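You operate a simulated robot arm through the tools that you are given. There is no shell and no other tool. Be economical: measure what you need, move in short steps, check, and stop when the job is done.

The job below is to be done with a simulated two-armed robot. You get a single attempt, and the scene is never put back.

Task
On the belt top, fold the striped cloth in half, so that its two long edges meet.

The check looks at the end state, three seconds after you hand in, the way a careful person would. Anything else that was tipped, shoved, dropped, spilled or broken makes it a failure. Flat cloth is picked up by pressing the open fingertips on it (5 to 10 N) and closing them slowly along it; thin cloth reads only 2 to 8 mm in the jaws.

Robot
Two 7-joint arms with two-finger parallel grippers on one trunk, on a base that drives. Base frame: it is fixed to the floor where the robot stands at the start and does not move with it; the origin is under the middle of the robot, x ahead of it, y to its left, z up; the surface under the hand at the start is at about z = 850. Readings come in mm, degrees, newtons and seconds.
The left shoulder is at the start at [50, 209, 1121], the right one opposite. With the tool pointing down near the work surface each hand reaches from about 300 to 920 mm from the robot's upright axis, wherever it stands, measured 20 degrees to its own side. Places, roughly: belt top [800, 300, 800]. Payload 4.4 kg a hand.
The tool frame of a hand sits at the grasp point between the pads (the TCP): z along the fingers, y along the line on which they close. The tips reach 23 mm beyond it. Largest opening 94 mm; finger width 38, thickness 10; the body of the gripper, 54 by 96 mm, starts 39 mm behind the TCP.
Orientation is that of the tool frame in the base frame, as a unit quaternion [w, x, y, z]. With the fingers straight down and closing along the base's y, the tool's x points along the base's -x, its y along +y and its z along -z.

Tools
- The arms move only by the tool apply_moves. It takes "left_rows", "right_rows" or both (then of equal length, played together; a hand with none holds still); each is a list of rows, each an object (a shift or turn left out is 0, a gripper value left out holds the last) with "travel": the shift along the base's x, y, z in mm, a list of three; "dr": the turn, a rotation vector about the base's x, y, z in degrees, a list of three; "fingers": the gripper command, from -1 (fully open) to 1 (shut), values between in proportion. In form: [{"travel": [x, y, z], "dr": [rx, ry, rz], "fingers": fingers}, ...]. A call has 1 to 12 rows; each row shifts and turns the commanded pose from where the row before left it. Rows are played at 5 a second. More than 50 mm and 8.6 degrees between two rows, or a gripper value outside its range, and nothing of the call is played. Where a pose cannot be reached the arm comes as near as it can. A force on the tool above 40 N (or 10 N above the force at the start of the call, whichever is more), or a blocked arm, ends the call early, and 0.2 s more pass. The fingers move at their own pace (about 108 mm/s each) and stop on an object; they squeeze with about 42 N. The grip force told is the motor's: it shows also when the fingers shut on nothing. Time passes only in rows, and 0.2 s behind the last, so rows that do not move let the fingers close. The reply holds the time, the measured pose of the TCP, the force on the tool along the base axes, the opening and the grip force, in the units named above and with some noise, with the torque about the TCP (base axes, N m) and any sound that the robot's microphone picked up.
- Cameras (640 x 400 px; columns grow to the right, rows downward): "scene" is now at [156.4, -20, 1299.3]; the picture's right is [-0.21, -0.98, 0.00], its down [-0.50, 0.11, -0.86] and it looks along [0.84, -0.18, -0.51] (base axes); focal length 275 px, centre (320, 200). "left" rides on the left gripper at [86, -16, -75] in its tool frame; the picture's right is [0.18, 0.98, 0.00], its down [-0.58, 0.11, -0.81] and it looks along [-0.79, 0.15, 0.59] (tool axes); focal length 243 px, centre (320, 200). "right" rides on the right gripper at [86, 16, -74] in its tool frame; the picture's right is [-0.18, 0.98, 0.00], its down [-0.58, -0.11, -0.81] and it looks along [-0.79, -0.15, 0.59] (tool axes); focal length 243 px, centre (320, 200). There is no depth. A picture from a camera that has moved, and an enlarged one, comes with that camera's place and axes in the base frame and with its lens.
- camera(camera): a new picture of that camera. No time passes.
- slide_trunk(by): slides the trunk up (or, below 0, down) by that many mm; the arms and the scene camera ride with it, the base frame stays. It gives what a move gives, with no picture.
- roll_base(legs): drives the robot by 1 to 6 legs, each [ahead, left, turn to the left] in mm, mm and degrees, along the robot's own axes; the way and the turn of a leg run together, so that a leg with both is an arc; at most 1500 mm and 180 degrees a leg. The arms and the cameras ride along, it lands a little off, and it stops where it bumps. It gives what a move gives.
- head_to(pan, tilt): turns the head with the scene camera to pan (to the left, within 80 degrees either way) and tilt (down, from -29 to 69), counted from straight ahead of the robot. It gives what a move gives.
- enlarge(camera, box): a new picture of the part [left, top, right, bottom] of that camera's present view, enlarged. No time passes.
- job_done(): hands the job in; it is judged then, once.

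Go step by step. Nothing tells you exact positions but the pictures and the camera data: compare them with the known pose of the tool, close in by small moves and look again before you grip or let go. The budget is 120 turns and 108 pictures, counting those below and the enlarged ones. Unless the task says otherwise, let go and move clear before handing in, and close with one line.

The tools are called after "Call:" by a JSON object that holds its "method" and its "body". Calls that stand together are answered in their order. apply_moves: Moves the arms, as the interface text tells. Its arguments: {"type":"object","properties":{"left_rows":{"type":"array","items":{"type":"object","properties":{"travel":{"type":"array","items":{"type":"number"}},"dr":{"type":"array","items":{"type":"number"}},"fingers":{"type":"number"}}}},"right_rows":{"type":"array","items":{"type":"object","properties":{"travel":{"type":"array","items":{"type":"number"}},"dr":{"type":"array","items":{"type":"number"}},"fingers":{"type":"number"}}}}},"required":[]} The other tools are called the same way: slide_trunk (by) slides the trunk up or down; roll_base (legs) drives the base; head_to (pan, tilt) turns the head that bears the scene camera; camera (camera) takes a picture; enlarge (camera, box) takes an enlarged picture of a part of a camera's view; job_done () hands the job in.

At the start:

```text
clock: 0.0
left_tool_pos: [649.6, 281.3, 1100.0]
left_orientation: [0.0, -0.001, 1.0, 0.001]
left_wrist_force: [-0.4, -0.2, 0.1]
left_ft_torque: [-0.01, 0.01, 0.02]
left_opening: 94.0
left_gripper_force: 0.0
right_tool_pos: [665.6, -240.7, 1056.4]
right_orientation: [0.0, 0.0, 1.0, 0.0]
right_wrist_force: [-0.1, -0.5, -0.4]
right_ft_torque: [-0.01, 0.02, -0.01]
right_opening: 94.2
right_gripper_force: 0.1
trunk travel left (down, up): [-200.0, 363.0]
robot x, y, heading: [-0.1, 1.4, -0.1]
head pan, tilt: [-12.0, 30.7]
```

scene: 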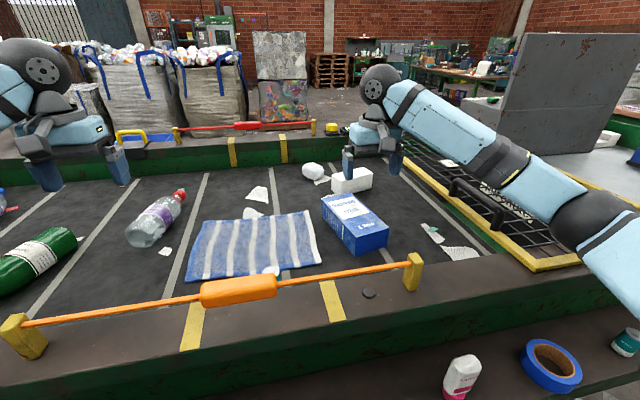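
right: 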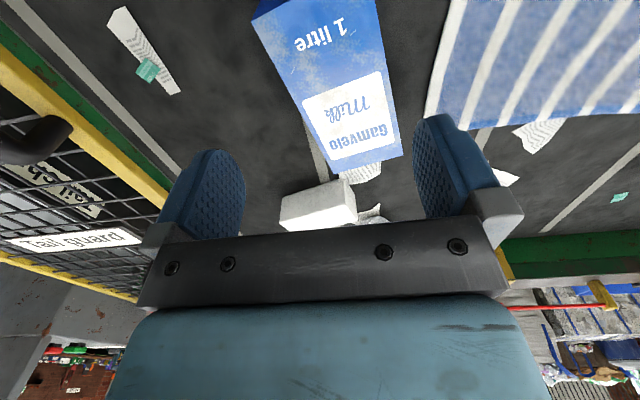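
left: 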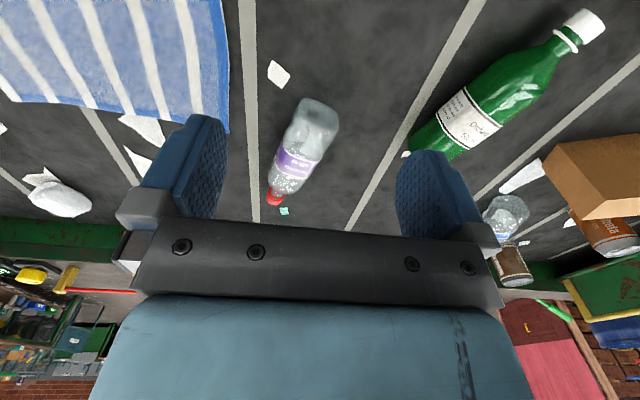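

The striped cloth lies with its long edges running roughly along base y, at about x 620–850 and y −125 to 175. Next I look more closely at its surroundings.

Call:
{"method": "head_to", "body": {"pan": 0, "tilt": 45}}

Call:
{"method": "camera", "body": {"camera": "scene"}}

Call:
{"method": "enlarge", "body": {"camera": "scene", "box": [200, 80, 440, 230]}}

```text
clock: 0.8
left_tool_pos: [649.3, 280.0, 1097.8]
left_orientation: [0.0, 0.0, 1.0, 0.0]
left_wrist_force: [0.1, 0.2, -1.0]
left_ft_torque: [0.0, 0.01, 0.0]
left_opening: 94.0
left_gripper_force: 0.1
right_tool_pos: [664.5, -241.9, 1056.3]
right_orientation: [0.001, -0.001, 1.0, 0.0]
right_wrist_force: [0.5, -1.0, 1.1]
right_ft_torque: [0.04, -0.04, 0.0]
right_opening: 93.9
right_gripper_force: 0.1
trunk travel left (down, up): [-200.0, 363.0]
robot x, y, heading: [1.7, 0.4, -0.0]
head pan, tilt: [0.0, 45.0]
```

```text
104 pictures are left
camera scene: at [149.5, -1.3, 1277.9], right [0.0, -1.0, 0.0], down [-0.71, 0.0, -0.71], along [0.71, 0.0, -0.71], focal length 275 px, centre (320, 200)
```

scene: 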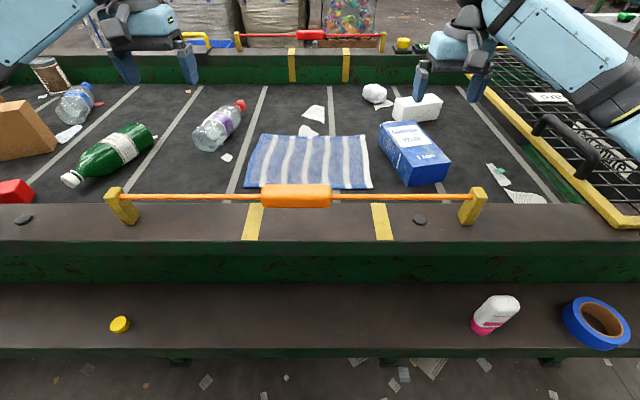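

```text
2.67 times, centred on (320, 155) of scene
camera zoom: at [149.5, -1.3, 1277.9], right [0.0, -1.0, 0.0], down [-0.71, 0.0, -0.71], along [0.71, 0.0, -0.71], focal length 733 px, centre (320, 320)
```

zoom: 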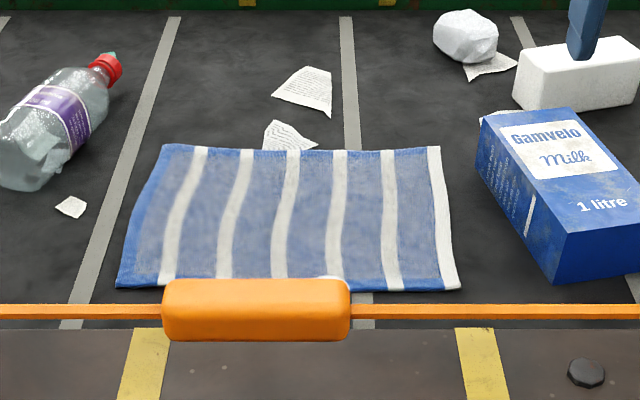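

I take the belt to be at z ≈ 855, with the near cloth edge at x ≈ 610, the far edge at x ≈ 835 and y from −125 to 170. A guard bar stands at about x 490, z 950. I'll yaw both hands so they close along x and their cameras stay away from the bar, then look.

Call:
{"method": "apply_moves", "body": {"left_rows": [{"dr": [0, 0, -8.2]}, {"dr": [0, 0, -8.2]}, {"dr": [0, 0, -8.2]}, {"dr": [0, 0, -8.2]}, {"dr": [0, 0, -8.2]}, {"dr": [0, 0, -8.2]}, {"dr": [0, 0, -8.2]}, {"dr": [0, 0, -8.2]}, {"dr": [0, 0, -8.2]}, {"dr": [0, 0, -8.2]}, {"dr": [0, 0, -8]}], "right_rows": [{"dr": [0, 0, -8.2]}, {"dr": [0, 0, -8.2]}, {"dr": [0, 0, -8.2]}, {"dr": [0, 0, -8.2]}, {"dr": [0, 0, -8.2]}, {"dr": [0, 0, -8.2]}, {"dr": [0, 0, -8.2]}, {"dr": [0, 0, -8.2]}, {"dr": [0, 0, -8.2]}, {"dr": [0, 0, -8.2]}, {"dr": [0, 0, -8]}]}}

Call:
{"method": "camera", "body": {"camera": "left"}}

Call:
{"method": "camera", "body": {"camera": "right"}}

Call:
{"method": "camera", "body": {"camera": "scene"}}

```text
clock: 3.2
left_tool_pos: [650.2, 281.2, 1097.9]
left_orientation: [-0.001, 0.708, 0.706, 0.0]
left_wrist_force: [0.1, -0.1, 0.2]
left_ft_torque: [-0.02, -0.01, 0.03]
left_opening: 93.9
left_gripper_force: 0.1
right_tool_pos: [665.2, -241.5, 1057.6]
right_orientation: [0.0, 0.708, 0.706, 0.0]
right_wrist_force: [-0.8, 0.2, -1.2]
right_ft_torque: [0.03, -0.02, 0.0]
right_opening: 93.6
right_gripper_force: 0.1
trunk travel left (down, up): [-200.0, 363.0]
robot x, y, heading: [-4.1, 1.1, -0.2]
head pan, tilt: [0.0, 45.0]
```

```text
102 pictures are left
camera left: at [633.9, 367.9, 1171.5], right [0.98, 0.18, 0.0], down [0.11, -0.58, 0.81], along [0.15, -0.79, -0.59], focal length 243 px, centre (320, 200)
```

left: 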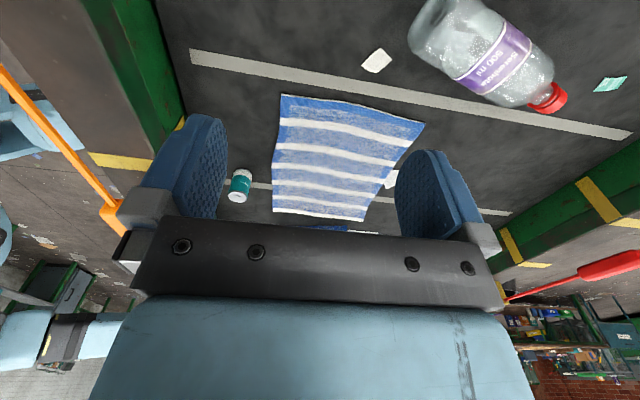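

```text
101 pictures are left
camera right: at [681.7, -155.2, 1132.3], right [0.98, -0.19, 0.0], down [-0.11, -0.58, 0.81], along [-0.15, -0.79, -0.59], focal length 243 px, centre (320, 200)
```

right: 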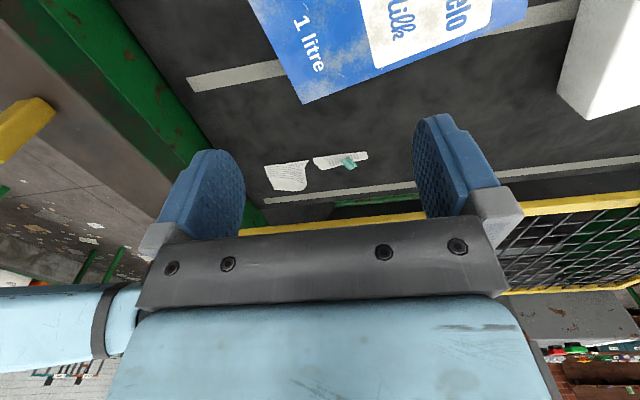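

```text
100 pictures are left
camera scene: at [149.5, -1.2, 1277.8], right [0.0, -1.0, 0.0], down [-0.71, 0.0, -0.71], along [0.71, 0.0, -0.71], focal length 275 px, centre (320, 200)
```

scene: 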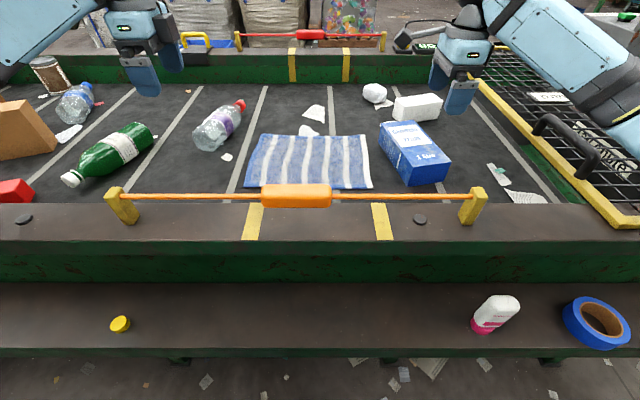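

The cloth corners agree from two cameras at z ≈ 855, with the near edge at x ≈ 613. A small cup stands at about (552, 5) just in front of the near edge, so I'll carry the near edge to the far one. I move both hands sideways first, then down over the near corners.

Call:
{"method": "apply_moves", "body": {"left_rows": [{"travel": [-7, -44, 0], "fingers": 0.36}, {"travel": [-7, -44, 0]}, {"travel": [-6, -43, 0]}, {"travel": [0, 0, -45]}, {"travel": [0, 0, -45]}, {"travel": [0, 0, -45]}, {"travel": [0, 0, -38]}, {}], "right_rows": [{"travel": [-12, 47, 0], "fingers": 0.36}, {"travel": [-12, 47, 0]}, {"travel": [-11, 47, 0]}, {"travel": [0, 0, 0]}, {"travel": [0, 0, -40]}, {"travel": [0, 0, -40]}, {"travel": [0, 0, -37]}, {"travel": [0, 0, -15]}]}}

Call:
{"method": "camera", "body": {"camera": "left"}}

Call:
{"method": "camera", "body": {"camera": "right"}}

Call:
{"method": "enlarge", "body": {"camera": "scene", "box": [200, 80, 440, 230]}}

```text
clock: 4.9
left_tool_pos: [638.5, 147.3, 984.6]
left_orientation: [0.028, 0.704, 0.709, 0.035]
left_wrist_force: [0.6, 0.6, -0.2]
left_ft_torque: [0.0, -0.01, -0.01]
left_opening: 30.5
left_gripper_force: 0.1
right_tool_pos: [651.6, -119.9, 1061.2]
right_orientation: [0.073, 0.712, 0.695, 0.072]
right_wrist_force: [0.0, 1.2, -0.4]
right_ft_torque: [-0.02, 0.0, 0.0]
right_opening: 29.9
right_gripper_force: 0.0
trunk travel left (down, up): [-200.0, 363.0]
robot x, y, heading: [11.5, -1.9, -0.1]
head pan, tilt: [0.0, 45.0]
stopped in row 8 (right hand): the arm was blocked; the commanded pose is now the measured one
```

```text
99 pictures are left
camera left: at [614.5, 233.7, 1058.5], right [0.98, 0.19, 0.09], down [0.04, -0.59, 0.81], along [0.21, -0.78, -0.59], focal length 243 px, centre (320, 200)
```

left: 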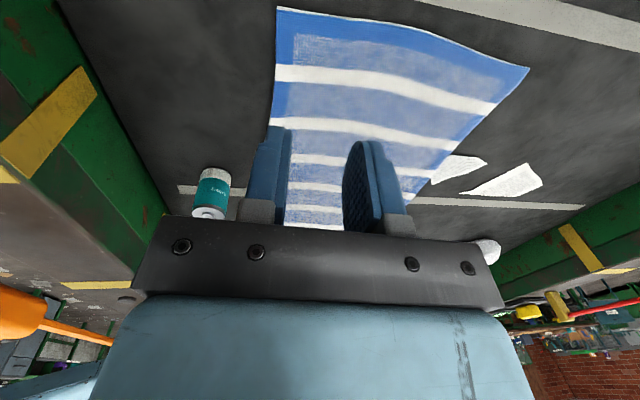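

```text
98 pictures are left
camera right: at [654.4, -33.4, 1138.7], right [0.96, -0.21, 0.2], down [-0.28, -0.58, 0.77], along [-0.04, -0.79, -0.61], focal length 243 px, centre (320, 200)
```

right: 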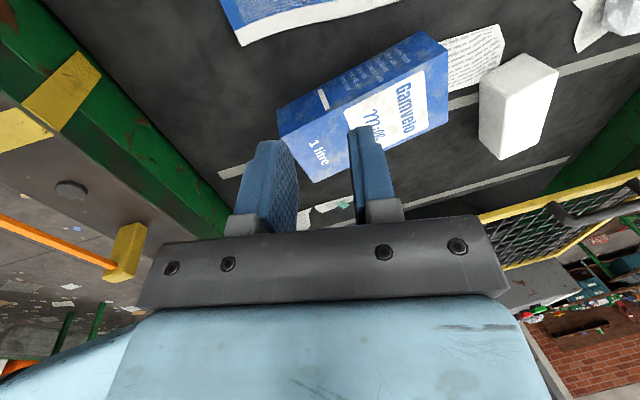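

```text
2.67 times, centred on (320, 155) of scene
camera zoom: at [137.5, -9.9, 1288.9], right [-0.01, -1.0, -0.01], down [-0.69, 0.01, -0.72], along [0.72, 0.0, -0.69], focal length 733 px, centre (320, 320)
```

zoom: 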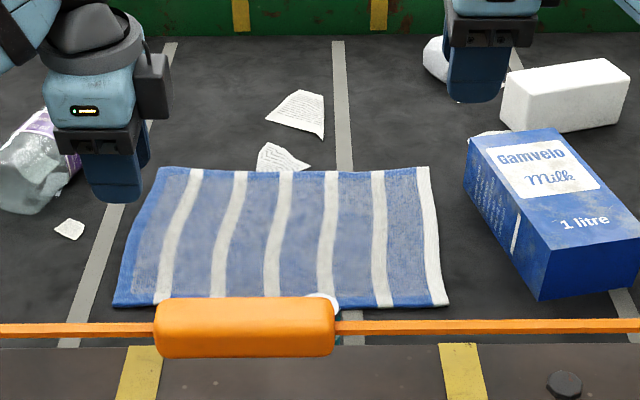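

The right hand got blocked partway. I check why.

Call:
{"method": "camera", "body": {"camera": "scene"}}

Call:
{"method": "head_to", "body": {"pan": -60, "tilt": 35}}

Call:
{"method": "camera", "body": {"camera": "scene"}}

```text
96 pictures are left
camera scene: at [137.5, -9.9, 1288.9], right [-0.01, -1.0, -0.01], down [-0.69, 0.01, -0.72], along [0.72, 0.0, -0.69], focal length 275 px, centre (320, 200)
```

scene: 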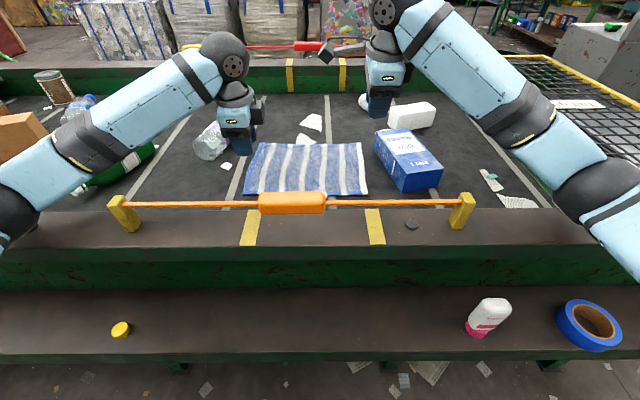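

```text
clock: 6.2
left_tool_pos: [638.1, 148.4, 985.1]
left_orientation: [0.027, 0.704, 0.709, 0.035]
left_wrist_force: [0.2, 0.4, -0.5]
left_ft_torque: [-0.05, -0.01, -0.04]
left_opening: 29.9
left_gripper_force: 0.0
right_tool_pos: [651.2, -118.7, 1061.3]
right_orientation: [0.073, 0.712, 0.695, 0.071]
right_wrist_force: [0.1, 0.3, -0.2]
right_ft_torque: [0.0, 0.01, -0.02]
right_opening: 30.4
right_gripper_force: 0.2
trunk travel left (down, up): [-200.0, 363.0]
robot x, y, heading: [12.1, -0.8, -0.1]
head pan, tilt: [-60.0, 35.0]
```

```text
95 pictures are left
camera scene: at [99.7, -85.8, 1302.5], right [-0.87, -0.5, -0.02], down [-0.26, 0.5, -0.82], along [0.42, -0.71, -0.57], focal length 275 px, centre (320, 200)
```

scene: 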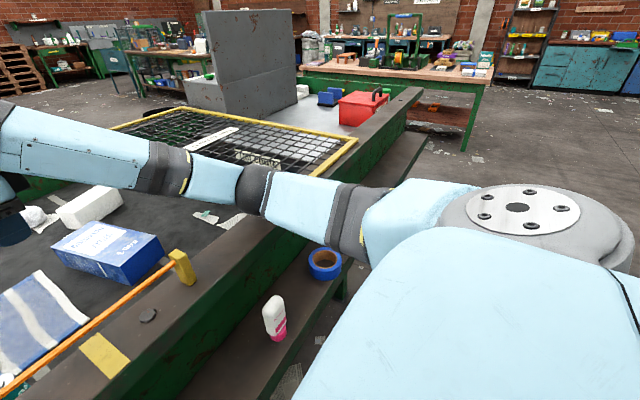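

The right elbow hangs low and outward and is pressing on the belt frame. I'll lift that hand back up, then raise the trunk so the elbows clear.

Call:
{"method": "apply_moves", "body": {"left_rows": [{"travel": [0, 0, 30]}, {"travel": [0, 0, 30]}, {}], "right_rows": [{"travel": [0, 0, 30]}, {"travel": [0, 0, 30]}, {}]}}

Call:
{"method": "slide_trunk", "body": {"by": 170}}

Call:
{"method": "camera", "body": {"camera": "scene"}}

```text
clock: 7.0
left_tool_pos: [637.6, 151.6, 1023.0]
left_orientation: [0.018, 0.703, 0.711, 0.027]
left_wrist_force: [0.0, -0.3, 0.3]
left_ft_torque: [0.0, -0.03, 0.0]
left_opening: 30.1
left_gripper_force: 0.2
right_tool_pos: [654.1, -117.4, 1096.7]
right_orientation: [0.062, 0.711, 0.698, 0.062]
right_wrist_force: [-0.2, 0.2, 0.1]
right_ft_torque: [-0.01, -0.01, -0.04]
right_opening: 30.1
right_gripper_force: 0.1
trunk travel left (down, up): [-200.0, 363.0]
robot x, y, heading: [12.1, -2.1, 0.1]
head pan, tilt: [-60.0, 35.0]
```

```text
clock: 8.9
left_tool_pos: [649.0, 152.2, 1178.6]
left_orientation: [0.012, 0.705, 0.709, 0.017]
left_wrist_force: [0.3, 0.0, 0.7]
left_ft_torque: [-0.01, 0.01, 0.0]
left_opening: 30.2
left_gripper_force: 0.1
right_tool_pos: [667.8, -112.7, 1256.9]
right_orientation: [0.061, 0.712, 0.697, 0.054]
right_wrist_force: [0.2, -0.2, 0.4]
right_ft_torque: [0.04, -0.01, 0.01]
right_opening: 30.3
right_gripper_force: 0.1
trunk travel left (down, up): [-370.0, 193.0]
robot x, y, heading: [10.6, -2.5, -0.2]
head pan, tilt: [-60.0, 35.0]
```

```text
94 pictures are left
camera scene: at [124.4, -78.4, 1462.5], right [-0.87, -0.5, 0.0], down [-0.28, 0.5, -0.82], along [0.41, -0.71, -0.57], focal length 275 px, centre (320, 200)
```

scene: 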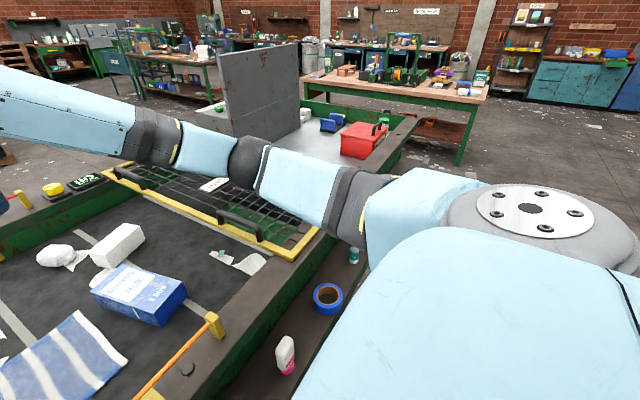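

With the trunk raised, the elbow is well above the belt. I correct the tilts and lower both hands in stages.

Call:
{"method": "apply_moves", "body": {"left_rows": [{"travel": [-10, -2, -30], "dr": [0, 2.4, 0]}, {"travel": [-9, 0, -30]}, {"travel": [0, 0, -30]}, {"travel": [0, 0, -30]}, {"travel": [0, 0, -30]}, {}, {}, {}], "right_rows": [{"travel": [-12, 4, -38], "dr": [0, 5, 0]}, {"travel": [-12, 4, -38], "dr": [0, 4.3, 0]}, {"travel": [-14, 5, -38]}, {"travel": [0, 0, -38]}, {"travel": [0, 0, -38]}, {"travel": [0, 0, -38]}, {}, {}]}}

Call:
{"method": "camera", "body": {"camera": "scene"}}

```text
clock: 10.7
left_tool_pos: [629.2, 149.8, 1029.7]
left_orientation: [-0.002, 0.706, 0.709, 0.002]
left_wrist_force: [0.0, -0.6, -0.5]
left_ft_torque: [0.01, 0.03, 0.0]
left_opening: 29.9
left_gripper_force: 0.1
right_tool_pos: [628.6, -101.1, 1027.9]
right_orientation: [0.003, 0.715, 0.7, -0.004]
right_wrist_force: [-1.1, 1.1, -0.6]
right_ft_torque: [0.01, 0.03, -0.01]
right_opening: 30.1
right_gripper_force: 0.1
trunk travel left (down, up): [-370.0, 193.0]
robot x, y, heading: [10.5, -0.3, -0.5]
head pan, tilt: [-60.0, 35.0]
```

```text
93 pictures are left
camera scene: at [124.1, -78.5, 1462.6], right [-0.87, -0.5, 0.0], down [-0.28, 0.5, -0.82], along [0.41, -0.71, -0.57], focal length 275 px, centre (320, 200)
```

scene: 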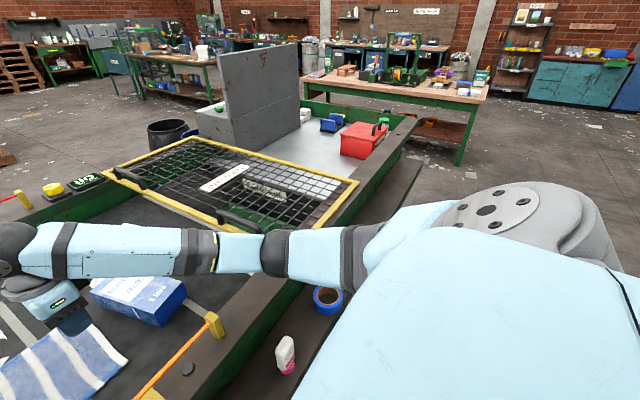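

I raise the trunk a bit more for elbow clearance, then lower the hands further and check.

Call:
{"method": "slide_trunk", "body": {"by": 90}}

Call:
{"method": "apply_moves", "body": {"left_rows": [{"travel": [0, 0, -35]}, {"travel": [0, 0, -35]}, {"travel": [0, 0, -35]}, {"travel": [0, 0, -35]}, {"travel": [0, 0, -35]}, {}, {}], "right_rows": [{"travel": [0, 0, -35]}, {"travel": [0, 0, -35]}, {"travel": [0, 0, -35]}, {"travel": [0, 0, -35]}, {"travel": [0, 0, -35]}, {}, {}]}}

Call:
{"method": "camera", "body": {"camera": "scene"}}

Call:
{"method": "head_to", "body": {"pan": 0, "tilt": 52}}

Call:
{"method": "camera", "body": {"camera": "scene"}}

Call:
{"method": "camera", "body": {"camera": "left"}}

Call:
{"method": "camera", "body": {"camera": "right"}}

```text
clock: 12.0
left_tool_pos: [628.5, 149.5, 1118.9]
left_orientation: [-0.002, 0.705, 0.709, 0.002]
left_wrist_force: [0.8, 0.8, -0.3]
left_ft_torque: [0.01, 0.02, -0.02]
left_opening: 30.1
left_gripper_force: 0.1
right_tool_pos: [629.1, -100.5, 1119.3]
right_orientation: [0.003, 0.715, 0.699, -0.004]
right_wrist_force: [-0.3, 0.0, -0.2]
right_ft_torque: [0.01, -0.02, -0.03]
right_opening: 30.1
right_gripper_force: 0.1
trunk travel left (down, up): [-460.0, 103.0]
robot x, y, heading: [13.0, -0.8, 0.0]
head pan, tilt: [-60.0, 35.0]
```

```text
clock: 13.6
left_tool_pos: [630.0, 148.5, 945.3]
left_orientation: [-0.001, 0.705, 0.709, 0.003]
left_wrist_force: [-0.1, -0.1, -0.5]
left_ft_torque: [-0.01, 0.0, -0.01]
left_opening: 30.0
left_gripper_force: 0.1
right_tool_pos: [630.7, -101.4, 944.9]
right_orientation: [0.003, 0.715, 0.699, -0.004]
right_wrist_force: [-0.1, 0.3, 0.6]
right_ft_torque: [0.03, 0.0, 0.0]
right_opening: 30.1
right_gripper_force: 0.1
trunk travel left (down, up): [-460.0, 103.0]
robot x, y, heading: [15.1, 0.9, -0.3]
head pan, tilt: [-60.0, 35.0]
```

```text
92 pictures are left
camera scene: at [123.5, -79.0, 1552.9], right [-0.87, -0.5, 0.0], down [-0.28, 0.5, -0.82], along [0.41, -0.71, -0.57], focal length 275 px, centre (320, 200)
```

scene: 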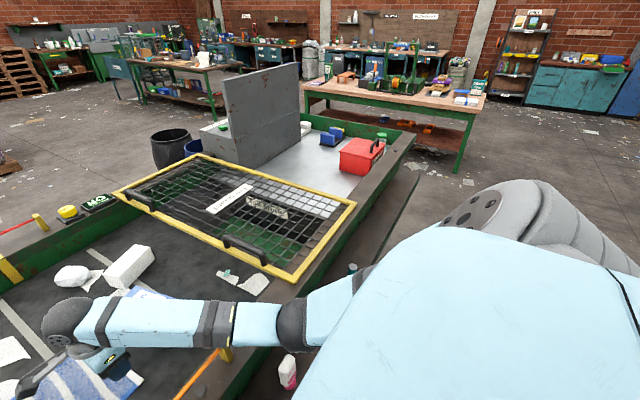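

```text
clock: 14.9
left_tool_pos: [628.7, 149.4, 944.7]
left_orientation: [-0.001, 0.705, 0.709, 0.003]
left_wrist_force: [0.4, 0.0, -0.9]
left_ft_torque: [-0.02, 0.0, 0.0]
left_opening: 30.1
left_gripper_force: 0.0
right_tool_pos: [630.5, -101.8, 945.7]
right_orientation: [0.004, 0.714, 0.7, -0.003]
right_wrist_force: [-0.7, 0.0, -0.1]
right_ft_torque: [0.0, 0.0, 0.02]
right_opening: 30.3
right_gripper_force: 0.2
trunk travel left (down, up): [-460.0, 103.0]
robot x, y, heading: [15.5, 4.4, -0.3]
head pan, tilt: [0.0, 52.0]
```

```text
91 pictures are left
camera scene: at [154.9, -3.0, 1528.5], right [-0.01, -1.0, 0.0], down [-0.79, 0.0, -0.62], along [0.62, 0.0, -0.79], focal length 275 px, centre (320, 200)
```

scene: 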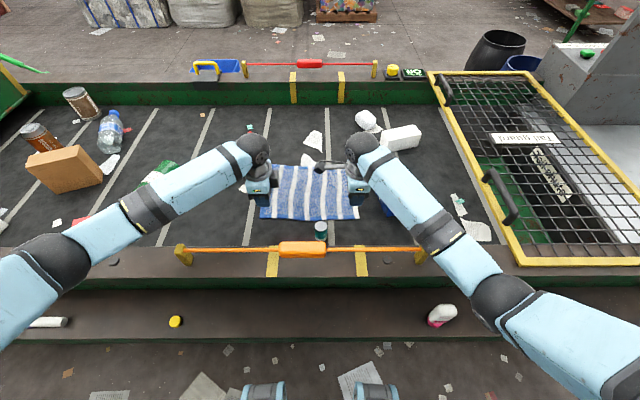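

```text
90 pictures are left
camera left: at [612.0, 235.8, 1019.2], right [0.98, 0.19, 0.0], down [0.11, -0.59, 0.8], along [0.15, -0.79, -0.6], focal length 243 px, centre (320, 200)
```

left: 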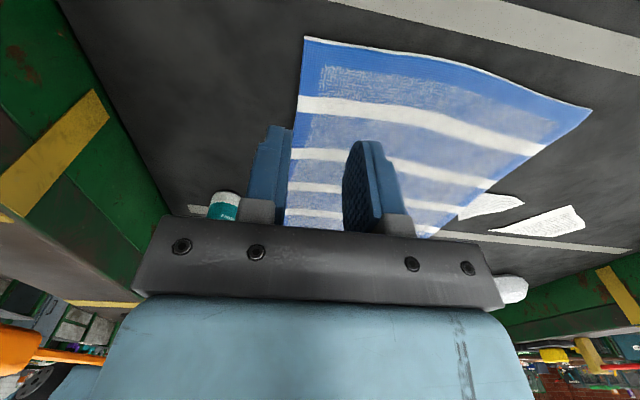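

```text
89 pictures are left
camera right: at [648.8, -14.9, 1020.2], right [0.98, -0.21, 0.0], down [-0.12, -0.57, 0.81], along [-0.17, -0.8, -0.58], focal length 243 px, centre (320, 200)
```

right: 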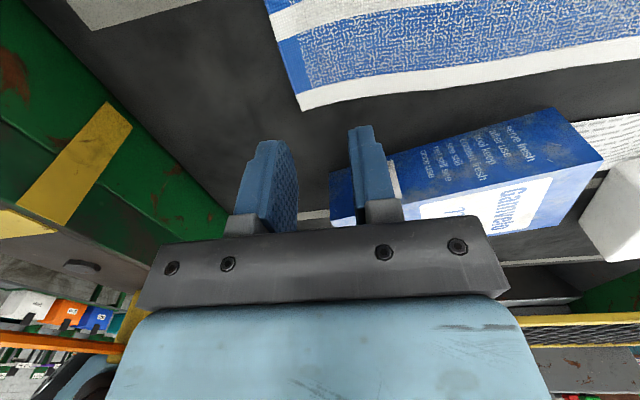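

Both fingers straddle the near corners as planned, 15 mm inside the edge. I lower further to just above the cloth.

Call:
{"method": "apply_moves", "body": {"left_rows": [{"travel": [0, 0, -25]}, {"travel": [0, 0, -25]}, {}, {}], "right_rows": [{"travel": [0, 0, -25]}, {"travel": [0, 0, -25]}, {}, {}]}}

Call:
{"method": "enlarge", "body": {"camera": "left", "box": [180, 0, 500, 240]}}

Call:
{"method": "enlarge", "body": {"camera": "right", "box": [180, 0, 500, 240]}}

Call:
{"method": "enlarge", "body": {"camera": "scene", "box": [220, 140, 420, 265]}}

```text
clock: 16.1
left_tool_pos: [624.3, 141.7, 897.9]
left_orientation: [0.003, 0.709, 0.706, 0.007]
left_wrist_force: [0.8, 0.3, -1.0]
left_ft_torque: [-0.07, 0.01, 0.0]
left_opening: 30.1
left_gripper_force: 0.1
right_tool_pos: [662.3, -137.7, 943.7]
right_orientation: [0.04, 0.729, 0.683, 0.025]
right_wrist_force: [0.3, -0.9, -0.1]
right_ft_torque: [0.01, -0.02, 0.0]
right_opening: 30.3
right_gripper_force: 0.1
trunk travel left (down, up): [-460.0, 103.0]
robot x, y, heading: [11.9, -2.7, -0.8]
head pan, tilt: [0.0, 52.0]
stopped in row 4 (right hand): the arm was blocked; the commanded pose is now the measured one
```

```text
1.67 times, centred on (340, 120) of left
camera zoom: at [606.3, 228.1, 972.1], right [0.98, 0.18, 0.01], down [0.1, -0.59, 0.8], along [0.15, -0.79, -0.6], focal length 404 px, centre (287, 333)
```

zoom: 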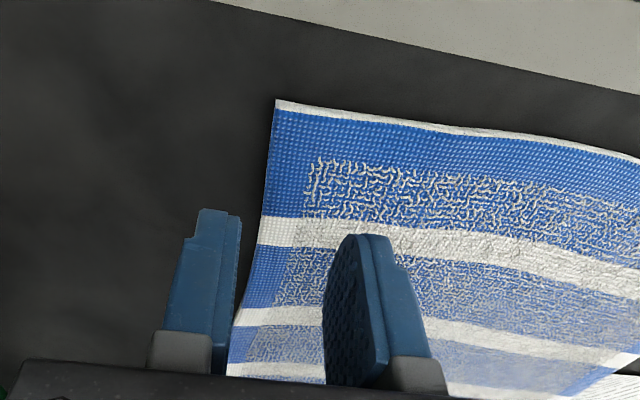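

```text
1.67 times, centred on (340, 120) of right
camera zoom: at [677.0, -50.7, 1018.9], right [0.96, -0.25, 0.1], down [-0.22, -0.55, 0.8], along [-0.14, -0.8, -0.59], focal length 404 px, centre (287, 333)
```

zoom: 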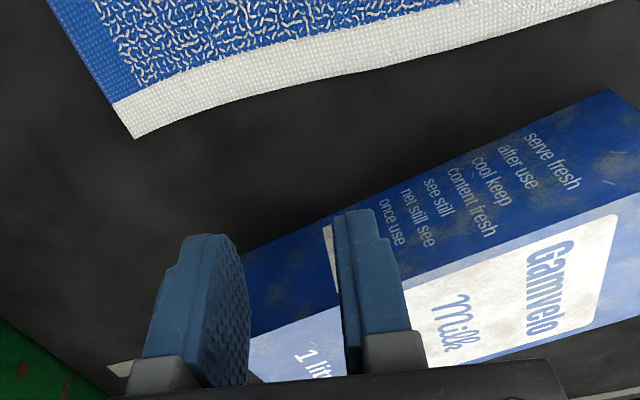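

```text
3.20 times, centred on (320, 202) of scene
camera zoom: at [141.2, -6.7, 1527.8], right [-0.01, -1.0, 0.0], down [-0.78, 0.01, -0.62], along [0.62, -0.01, -0.78], focal length 879 px, centre (320, 192)
```

zoom: 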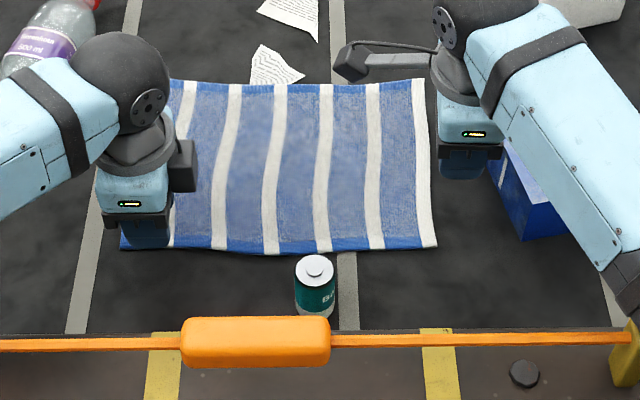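

The right arm was blocked again. I check what it is touching near the guard post.

Call:
{"method": "head_to", "body": {"pan": -35, "tilt": 50}}

Call:
{"method": "camera", "body": {"camera": "scene"}}

```text
clock: 17.1
left_tool_pos: [623.2, 139.7, 901.8]
left_orientation: [0.0, 0.708, 0.706, 0.009]
left_wrist_force: [-0.4, -0.8, 0.7]
left_ft_torque: [0.05, -0.02, -0.01]
left_opening: 30.2
left_gripper_force: 0.1
right_tool_pos: [661.0, -136.1, 942.9]
right_orientation: [0.037, 0.726, 0.686, 0.026]
right_wrist_force: [-0.6, -0.1, -0.4]
right_ft_torque: [0.01, 0.03, 0.0]
right_opening: 29.8
right_gripper_force: 0.0
trunk travel left (down, up): [-460.0, 103.0]
robot x, y, heading: [12.3, -2.2, -0.9]
head pan, tilt: [-35.0, 50.0]
```

```text
85 pictures are left
camera scene: at [128.5, -56.6, 1532.3], right [-0.58, -0.81, -0.01], down [-0.62, 0.45, -0.65], along [0.53, -0.37, -0.76], focal length 275 px, centre (320, 200)
```

scene: 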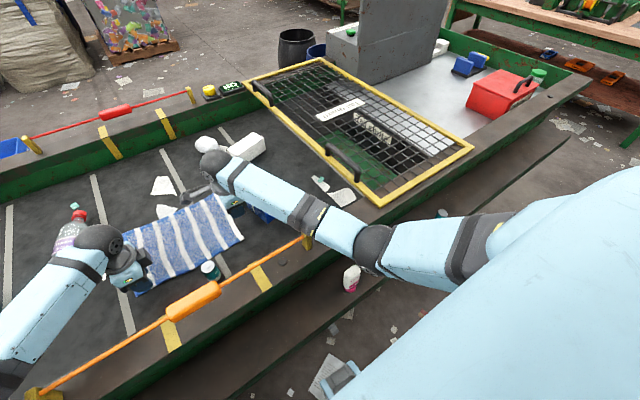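

The right forearm is resting on the right guard post. I lift that hand, raise the trunk to near its top and try again.

Call:
{"method": "apply_moves", "body": {"left_rows": [{"travel": [0, 0, 30]}, {"travel": [0, 0, 30]}, {}], "right_rows": [{"travel": [0, 0, 40]}, {"travel": [0, 0, 40]}, {}]}}

Call:
{"method": "slide_trunk", "body": {"by": 100}}

Call:
{"method": "camera", "body": {"camera": "scene"}}

```text
clock: 17.9
left_tool_pos: [627.4, 139.7, 955.3]
left_orientation: [-0.002, 0.707, 0.707, 0.004]
left_wrist_force: [0.2, -0.7, 0.6]
left_ft_torque: [0.07, -0.04, -0.02]
left_opening: 30.5
left_gripper_force: 0.0
right_tool_pos: [665.2, -127.8, 1013.9]
right_orientation: [0.031, 0.724, 0.689, 0.02]
right_wrist_force: [-0.3, -1.0, -0.6]
right_ft_torque: [0.06, -0.02, 0.0]
right_opening: 30.2
right_gripper_force: 0.1
trunk travel left (down, up): [-460.0, 103.0]
robot x, y, heading: [14.8, 1.3, -0.8]
head pan, tilt: [-35.0, 50.0]
```

```text
clock: 19.2
left_tool_pos: [629.2, 142.8, 1053.1]
left_orientation: [-0.002, 0.707, 0.707, 0.003]
left_wrist_force: [-0.6, -0.1, -0.1]
left_ft_torque: [0.0, 0.03, -0.01]
left_opening: 30.6
left_gripper_force: 0.0
right_tool_pos: [666.5, -123.3, 1114.4]
right_orientation: [0.032, 0.724, 0.689, 0.018]
right_wrist_force: [0.6, -0.2, 0.1]
right_ft_torque: [0.0, 0.01, -0.01]
right_opening: 30.0
right_gripper_force: 0.1
trunk travel left (down, up): [-560.0, 3.0]
robot x, y, heading: [12.0, -1.7, -0.2]
head pan, tilt: [-35.0, 50.0]
```

```text
84 pictures are left
camera scene: at [143.7, -47.6, 1630.8], right [-0.58, -0.81, 0.0], down [-0.62, 0.45, -0.64], along [0.52, -0.37, -0.77], focal length 275 px, centre (320, 200)
```

scene: 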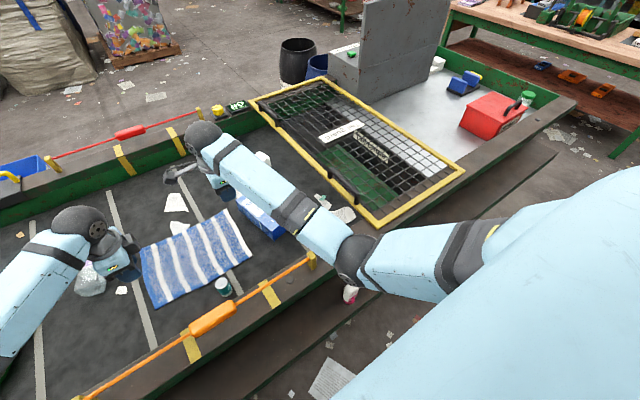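

Now I re-level the right hand and bring it back over its corner with more clearance.

Call:
{"method": "apply_moves", "body": {"left_rows": [{"travel": [0, 7, -20]}, {"travel": [0, 0, -30]}, {"travel": [0, 0, -30]}, {}, {}, {}], "right_rows": [{"travel": [-18, 11, -10], "dr": [1.2, 4, 2.8]}, {"travel": [-18, 11, -36]}, {"travel": [0, 0, -36]}, {"travel": [0, 0, -36]}, {"travel": [0, 0, -36]}, {}]}}

Call:
{"method": "camera", "body": {"camera": "scene"}}

```text
clock: 20.6
left_tool_pos: [629.9, 151.1, 972.4]
left_orientation: [-0.001, 0.707, 0.707, 0.002]
left_wrist_force: [1.0, -0.8, 0.0]
left_ft_torque: [-0.02, -0.03, -0.02]
left_opening: 30.0
left_gripper_force: 0.1
right_tool_pos: [632.4, -112.5, 959.7]
right_orientation: [0.004, 0.709, 0.705, -0.003]
right_wrist_force: [-1.0, 0.1, -0.1]
right_ft_torque: [0.01, -0.01, 0.01]
right_opening: 30.1
right_gripper_force: 0.0
trunk travel left (down, up): [-560.0, 3.0]
robot x, y, heading: [13.5, -0.6, -0.6]
head pan, tilt: [-35.0, 50.0]
```

```text
83 pictures are left
camera scene: at [143.2, -47.9, 1630.9], right [-0.58, -0.81, 0.0], down [-0.62, 0.45, -0.64], along [0.52, -0.37, -0.77], focal length 275 px, centre (320, 200)
```

scene: 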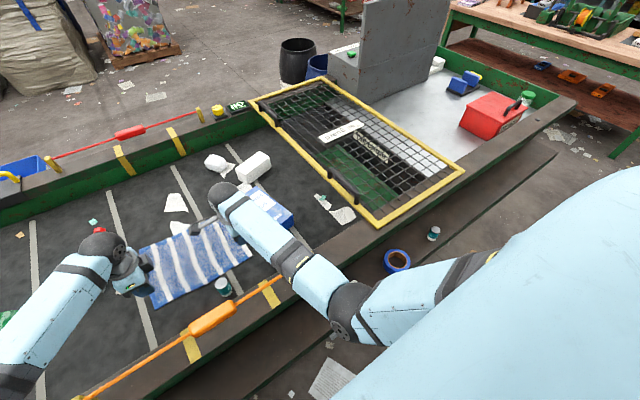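

Step down slowly with small moves, watching for any block.

Call:
{"method": "apply_moves", "body": {"left_rows": [{"travel": [0, 0, -20]}, {"travel": [0, 0, -20]}, {"travel": [0, 0, -20]}, {}], "right_rows": [{"travel": [-1, 5, -15]}, {"travel": [-1, 6, -15]}, {"travel": [0, 0, -20]}, {}]}}

Call:
{"method": "camera", "body": {"camera": "scene"}}

```text
clock: 21.8
left_tool_pos: [630.8, 150.7, 912.0]
left_orientation: [-0.001, 0.707, 0.708, 0.003]
left_wrist_force: [-0.1, -0.5, -1.2]
left_ft_torque: [-0.03, 0.04, -0.01]
left_opening: 30.0
left_gripper_force: 0.1
right_tool_pos: [633.2, -140.0, 899.7]
right_orientation: [0.022, 0.716, 0.697, -0.02]
right_wrist_force: [-0.8, 0.2, -0.2]
right_ft_torque: [0.0, 0.01, 0.02]
right_opening: 30.5
right_gripper_force: 0.1
trunk travel left (down, up): [-560.0, 3.0]
robot x, y, heading: [12.1, -3.7, -0.7]
head pan, tilt: [-35.0, 50.0]
stopped in row 4 (right hand): the arm was blocked; the commanded pose is now the measured one
```

```text
82 pictures are left
camera scene: at [143.3, -48.1, 1630.9], right [-0.58, -0.81, 0.0], down [-0.62, 0.45, -0.64], along [0.52, -0.37, -0.77], focal length 275 px, centre (320, 200)
```

scene: 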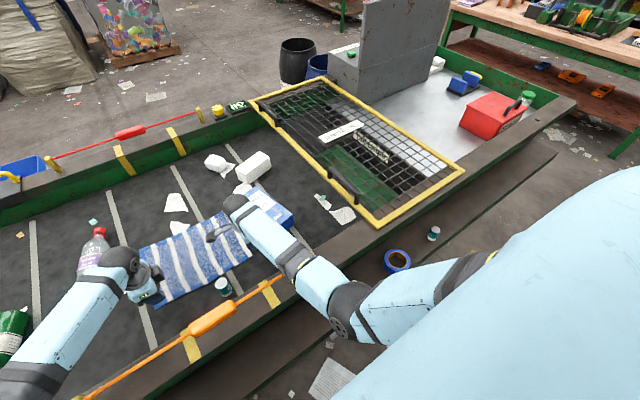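

The right hand was pushed outwards, so something is restricting it. The left wrist camera looks toward the right arm, so I use it for a side view.

Call:
{"method": "camera", "body": {"camera": "left"}}

Call:
{"method": "enlarge", "body": {"camera": "scene", "box": [220, 180, 460, 330]}}

Call:
{"method": "camera", "body": {"camera": "right"}}

```text
81 pictures are left
camera left: at [614.1, 236.9, 986.8], right [0.98, 0.18, 0.0], down [0.11, -0.59, 0.8], along [0.15, -0.79, -0.6], focal length 243 px, centre (320, 200)
```

left: 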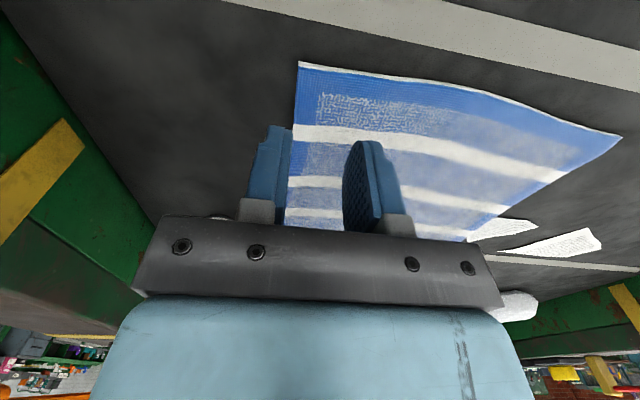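

```text
2.67 times, centred on (340, 255) of scene
camera zoom: at [143.3, -48.1, 1630.9], right [-0.58, -0.81, 0.0], down [-0.62, 0.45, -0.64], along [0.52, -0.37, -0.77], focal length 733 px, centre (267, 53)
```

zoom: 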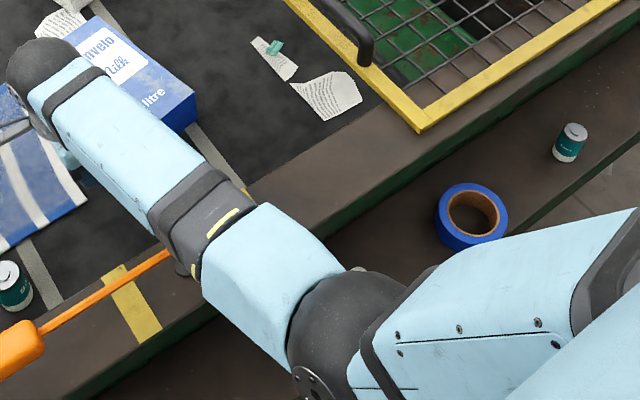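

```text
79 pictures are left
camera right: at [652.8, -50.2, 970.3], right [0.98, -0.21, 0.01], down [-0.13, -0.53, 0.84], along [-0.17, -0.82, -0.54], focal length 243 px, centre (320, 200)
```

right: 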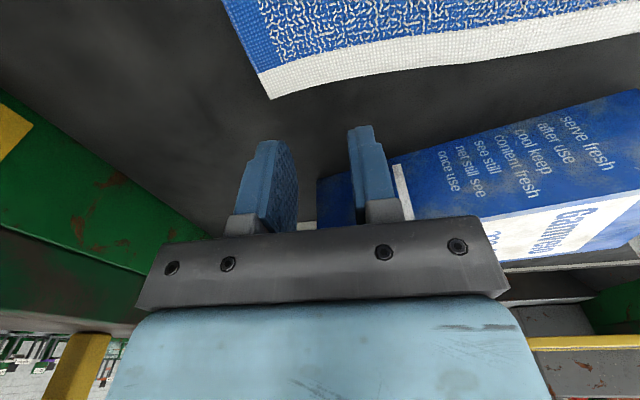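

The right arm isn't touching anything now, so it looks like a wrist joint limit from the inward yaw. I raise the right hand and turn it the other way, mirroring the left.

Call:
{"method": "apply_moves", "body": {"right_rows": [{"travel": [0, 0, 40]}, {"travel": [0, 0, 40]}, {"travel": [0, 0, 40], "dr": [0, 0, 8.5]}, {"dr": [0, 0, 8.5]}, {"dr": [0, 0, 8.5]}, {"dr": [0, 0, 8.5]}, {"dr": [0, 0, 8.5]}, {"dr": [0, 0, 8.5]}, {"dr": [0, 0, 8.5]}, {"dr": [0, 0, 8.5]}, {"dr": [0, 0, 8.5]}, {"dr": [0, 0, 8.5]}]}}

Call:
{"method": "apply_moves", "body": {"right_rows": [{"dr": [0, 0, 8.5]}, {"dr": [0, 0, 8.5]}, {"dr": [0, 0, 8.5]}, {"dr": [0, 0, 8.5]}, {"dr": [0, 0, 8.5]}, {"dr": [0, 0, 8.5]}, {"dr": [0, 0, 8.5]}, {"dr": [0, 0, 8.5]}, {"dr": [0, 0, 8.5]}, {"dr": [0, 0, 8.5]}, {"dr": [0, 0, 8.5]}, {}]}}

Call:
{"method": "camera", "body": {"camera": "scene"}}

```text
clock: 24.4
left_tool_pos: [630.1, 150.3, 912.9]
left_orientation: [-0.001, 0.707, 0.707, 0.003]
left_wrist_force: [0.4, -0.3, 0.4]
left_ft_torque: [0.01, 0.02, -0.01]
left_opening: 30.3
left_gripper_force: 0.0
right_tool_pos: [630.0, -135.4, 1018.8]
right_orientation: [0.026, 0.053, 0.998, 0.0]
right_wrist_force: [0.2, -0.1, 0.4]
right_ft_torque: [0.01, 0.03, -0.02]
right_opening: 30.2
right_gripper_force: 0.0
trunk travel left (down, up): [-560.0, 3.0]
robot x, y, heading: [13.1, -3.0, -0.6]
head pan, tilt: [-35.0, 50.0]
```

```text
clock: 27.0
left_tool_pos: [631.4, 150.2, 912.4]
left_orientation: [-0.002, 0.707, 0.707, 0.002]
left_wrist_force: [0.8, 0.1, 0.8]
left_ft_torque: [0.0, -0.03, 0.0]
left_opening: 30.1
left_gripper_force: 0.0
right_tool_pos: [633.3, -138.6, 1020.4]
right_orientation: [0.019, -0.689, 0.724, 0.02]
right_wrist_force: [0.1, -0.1, 0.4]
right_ft_torque: [0.02, 0.02, -0.01]
right_opening: 29.9
right_gripper_force: 0.1
trunk travel left (down, up): [-560.0, 3.0]
robot x, y, heading: [15.9, 1.4, -0.6]
head pan, tilt: [-35.0, 50.0]
```

```text
78 pictures are left
camera scene: at [143.1, -47.7, 1630.9], right [-0.58, -0.81, 0.0], down [-0.62, 0.45, -0.64], along [0.52, -0.37, -0.77], focal length 275 px, centre (320, 200)
```

scene: 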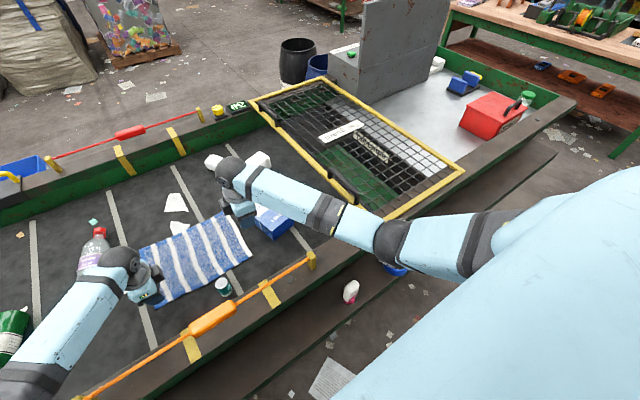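

The elbow now sits out of the way, clear of the guard post. I level the right hand and lower it over its corner.

Call:
{"method": "apply_moves", "body": {"right_rows": [{"travel": [-2, 19, 0], "dr": [-3.2, 0, 2.8]}, {"travel": [-1, 19, 0]}, {"travel": [0, 0, -30]}, {"travel": [0, 0, -30]}, {"travel": [0, 0, -30]}, {"travel": [0, 0, -18]}, {}, {}]}}

Call:
{"method": "camera", "body": {"camera": "right"}}

Call:
{"method": "camera", "body": {"camera": "scene"}}

```text
clock: 28.8
left_tool_pos: [629.8, 151.7, 912.4]
left_orientation: [-0.001, 0.707, 0.707, 0.002]
left_wrist_force: [-0.1, 0.5, 0.7]
left_ft_torque: [-0.02, -0.01, 0.01]
left_opening: 30.0
left_gripper_force: 0.0
right_tool_pos: [629.8, -101.1, 912.0]
right_orientation: [0.0, -0.706, 0.708, 0.0]
right_wrist_force: [0.5, -0.6, 0.5]
right_ft_torque: [-0.02, 0.0, 0.01]
right_opening: 30.1
right_gripper_force: 0.1
trunk travel left (down, up): [-560.0, 3.0]
robot x, y, heading: [12.0, -0.3, -0.6]
head pan, tilt: [-35.0, 50.0]
```

```text
77 pictures are left
camera right: at [614.7, -186.8, 987.9], right [-0.98, 0.19, 0.0], down [0.11, 0.58, 0.81], along [0.15, 0.79, -0.59], focal length 243 px, centre (320, 200)
```

right: 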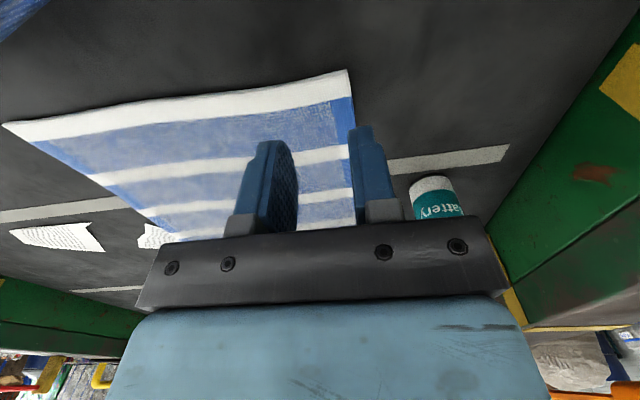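

```text
76 pictures are left
camera scene: at [143.3, -47.9, 1630.9], right [-0.58, -0.81, 0.0], down [-0.62, 0.45, -0.64], along [0.52, -0.37, -0.77], focal length 275 px, centre (320, 200)
```

scene: 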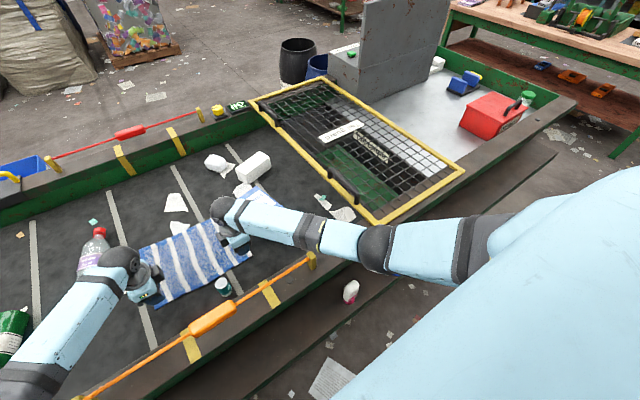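

Both hands are over the near corners without obstruction. I test whether they reach the far edge at this height before gripping anything.

Call:
{"method": "apply_moves", "body": {"left_rows": [{"travel": [0, 0, 20]}, {"travel": [42, 0, 0]}, {"travel": [42, 0, 0]}, {"travel": [42, 0, 0]}, {"travel": [42, 0, 0]}, {"travel": [42, 0, 0]}, {"travel": [10, 0, -30]}, {}, {}], "right_rows": [{"travel": [0, 0, 20]}, {"travel": [42, 0, 0]}, {"travel": [42, 0, 0]}, {"travel": [42, 0, 0]}, {"travel": [42, 0, 0]}, {"travel": [42, 0, 0]}, {"travel": [10, 0, -30]}, {}, {}]}}

Call:
{"method": "camera", "body": {"camera": "right"}}

Call:
{"method": "camera", "body": {"camera": "left"}}

Call:
{"method": "camera", "body": {"camera": "scene"}}

```text
clock: 30.8
left_tool_pos: [769.3, 150.1, 925.5]
left_orientation: [-0.002, 0.707, 0.707, 0.002]
left_wrist_force: [-0.7, 0.3, 1.1]
left_ft_torque: [0.01, 0.0, 0.02]
left_opening: 30.3
left_gripper_force: 0.1
left hand out of reach, approached as far as the arm can: row 5, 6, 7
right_tool_pos: [763.5, -104.3, 936.1]
right_orientation: [0.0, -0.706, 0.708, 0.0]
right_wrist_force: [-0.4, 0.9, 0.0]
right_ft_torque: [-0.01, 0.0, 0.05]
right_opening: 30.0
right_gripper_force: 0.1
right hand out of reach, approached as far as the arm can: row 5, 6, 7
trunk travel left (down, up): [-560.0, 3.0]
robot x, y, heading: [13.2, -0.3, -0.6]
head pan, tilt: [-35.0, 50.0]
```

```text
75 pictures are left
camera right: at [746.7, -190.7, 1011.8], right [-0.98, 0.19, 0.0], down [0.11, 0.58, 0.81], along [0.15, 0.79, -0.59], focal length 243 px, centre (320, 200)
```

right: 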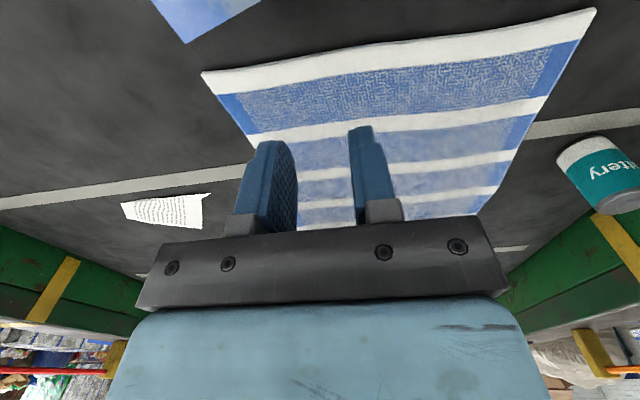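

```text
74 pictures are left
camera left: at [753.1, 237.3, 998.8], right [0.98, 0.18, 0.0], down [0.11, -0.59, 0.8], along [0.15, -0.79, -0.59], focal length 243 px, centre (320, 200)
```

left: 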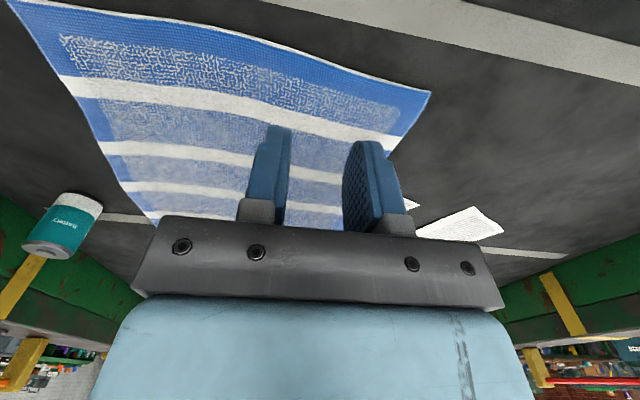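

```text
73 pictures are left
camera scene: at [143.1, -47.2, 1631.0], right [-0.58, -0.81, 0.0], down [-0.62, 0.45, -0.64], along [0.52, -0.37, -0.77], focal length 275 px, centre (320, 200)
```

scene: 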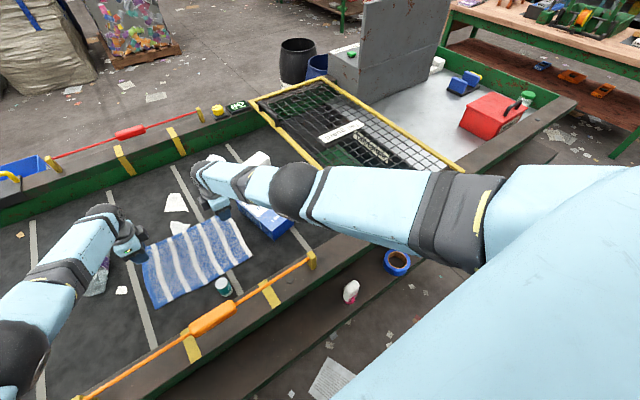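

At full trunk height the far edge is out of reach. I'll raise the hands first, then lower the trunk by 160 mm and test again.

Call:
{"method": "apply_moves", "body": {"left_rows": [{"travel": [-25, 0, 40]}, {"travel": [-25, 0, 40]}, {"travel": [-25, 0, 40]}, {"travel": [-25, 0, 40]}, {"travel": [0, 0, 40]}, {}], "right_rows": [{"travel": [-25, 0, 40]}, {"travel": [-25, 0, 40]}, {"travel": [-25, 0, 40]}, {"travel": [-25, 0, 40]}, {"travel": [0, 0, 40]}, {}]}}

Call:
{"method": "slide_trunk", "body": {"by": -160}}

```text
clock: 32.2
left_tool_pos: [670.5, 149.0, 1126.3]
left_orientation: [-0.003, 0.708, 0.707, 0.002]
left_wrist_force: [0.7, -0.3, -0.6]
left_ft_torque: [0.0, -0.02, 0.0]
left_opening: 30.0
left_gripper_force: 0.0
right_tool_pos: [662.8, -106.1, 1134.0]
right_orientation: [0.0, -0.706, 0.708, 0.001]
right_wrist_force: [0.1, -0.2, 0.1]
right_ft_torque: [0.01, 0.04, 0.0]
right_opening: 29.9
right_gripper_force: 0.0
trunk travel left (down, up): [-560.0, 3.0]
robot x, y, heading: [13.1, -1.5, -0.4]
head pan, tilt: [-35.0, 50.0]
```

```text
clock: 34.1
left_tool_pos: [671.3, 150.7, 976.2]
left_orientation: [0.002, 0.706, 0.708, 0.007]
left_wrist_force: [0.4, -0.1, -0.2]
left_ft_torque: [-0.03, -0.01, 0.02]
left_opening: 30.0
left_gripper_force: 0.2
right_tool_pos: [661.7, -107.1, 977.4]
right_orientation: [0.002, -0.706, 0.708, 0.0]
right_wrist_force: [0.0, -0.6, 0.6]
right_ft_torque: [-0.01, -0.03, -0.04]
right_opening: 30.1
right_gripper_force: 0.0
trunk travel left (down, up): [-400.0, 163.0]
robot x, y, heading: [12.6, 0.9, -0.4]
head pan, tilt: [-35.0, 50.0]
```

The left hand moved a bit less than expected, so I check the left forearm for contact.

Call:
{"method": "head_to", "body": {"pan": 35, "tilt": 50}}

Call:
{"method": "camera", "body": {"camera": "scene"}}

```text
clock: 35.5
left_tool_pos: [672.2, 149.0, 976.3]
left_orientation: [0.004, 0.706, 0.708, 0.008]
left_wrist_force: [-0.5, 0.2, 1.0]
left_ft_torque: [0.03, -0.02, 0.02]
left_opening: 30.0
left_gripper_force: 0.1
right_tool_pos: [660.4, -106.4, 976.3]
right_orientation: [0.002, -0.706, 0.709, 0.0]
right_wrist_force: [-0.1, 0.8, -0.3]
right_ft_torque: [-0.02, -0.01, 0.04]
right_opening: 30.2
right_gripper_force: 0.0
trunk travel left (down, up): [-400.0, 163.0]
robot x, y, heading: [10.4, -2.0, -0.4]
head pan, tilt: [35.0, 50.0]
```

```text
72 pictures are left
camera scene: at [138.9, 39.6, 1471.8], right [0.57, -0.82, 0.0], down [-0.63, -0.43, -0.65], along [0.53, 0.36, -0.76], focal length 275 px, centre (320, 200)
```

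scene: 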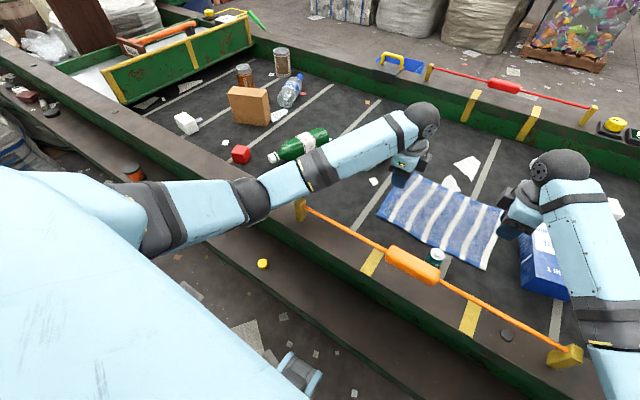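

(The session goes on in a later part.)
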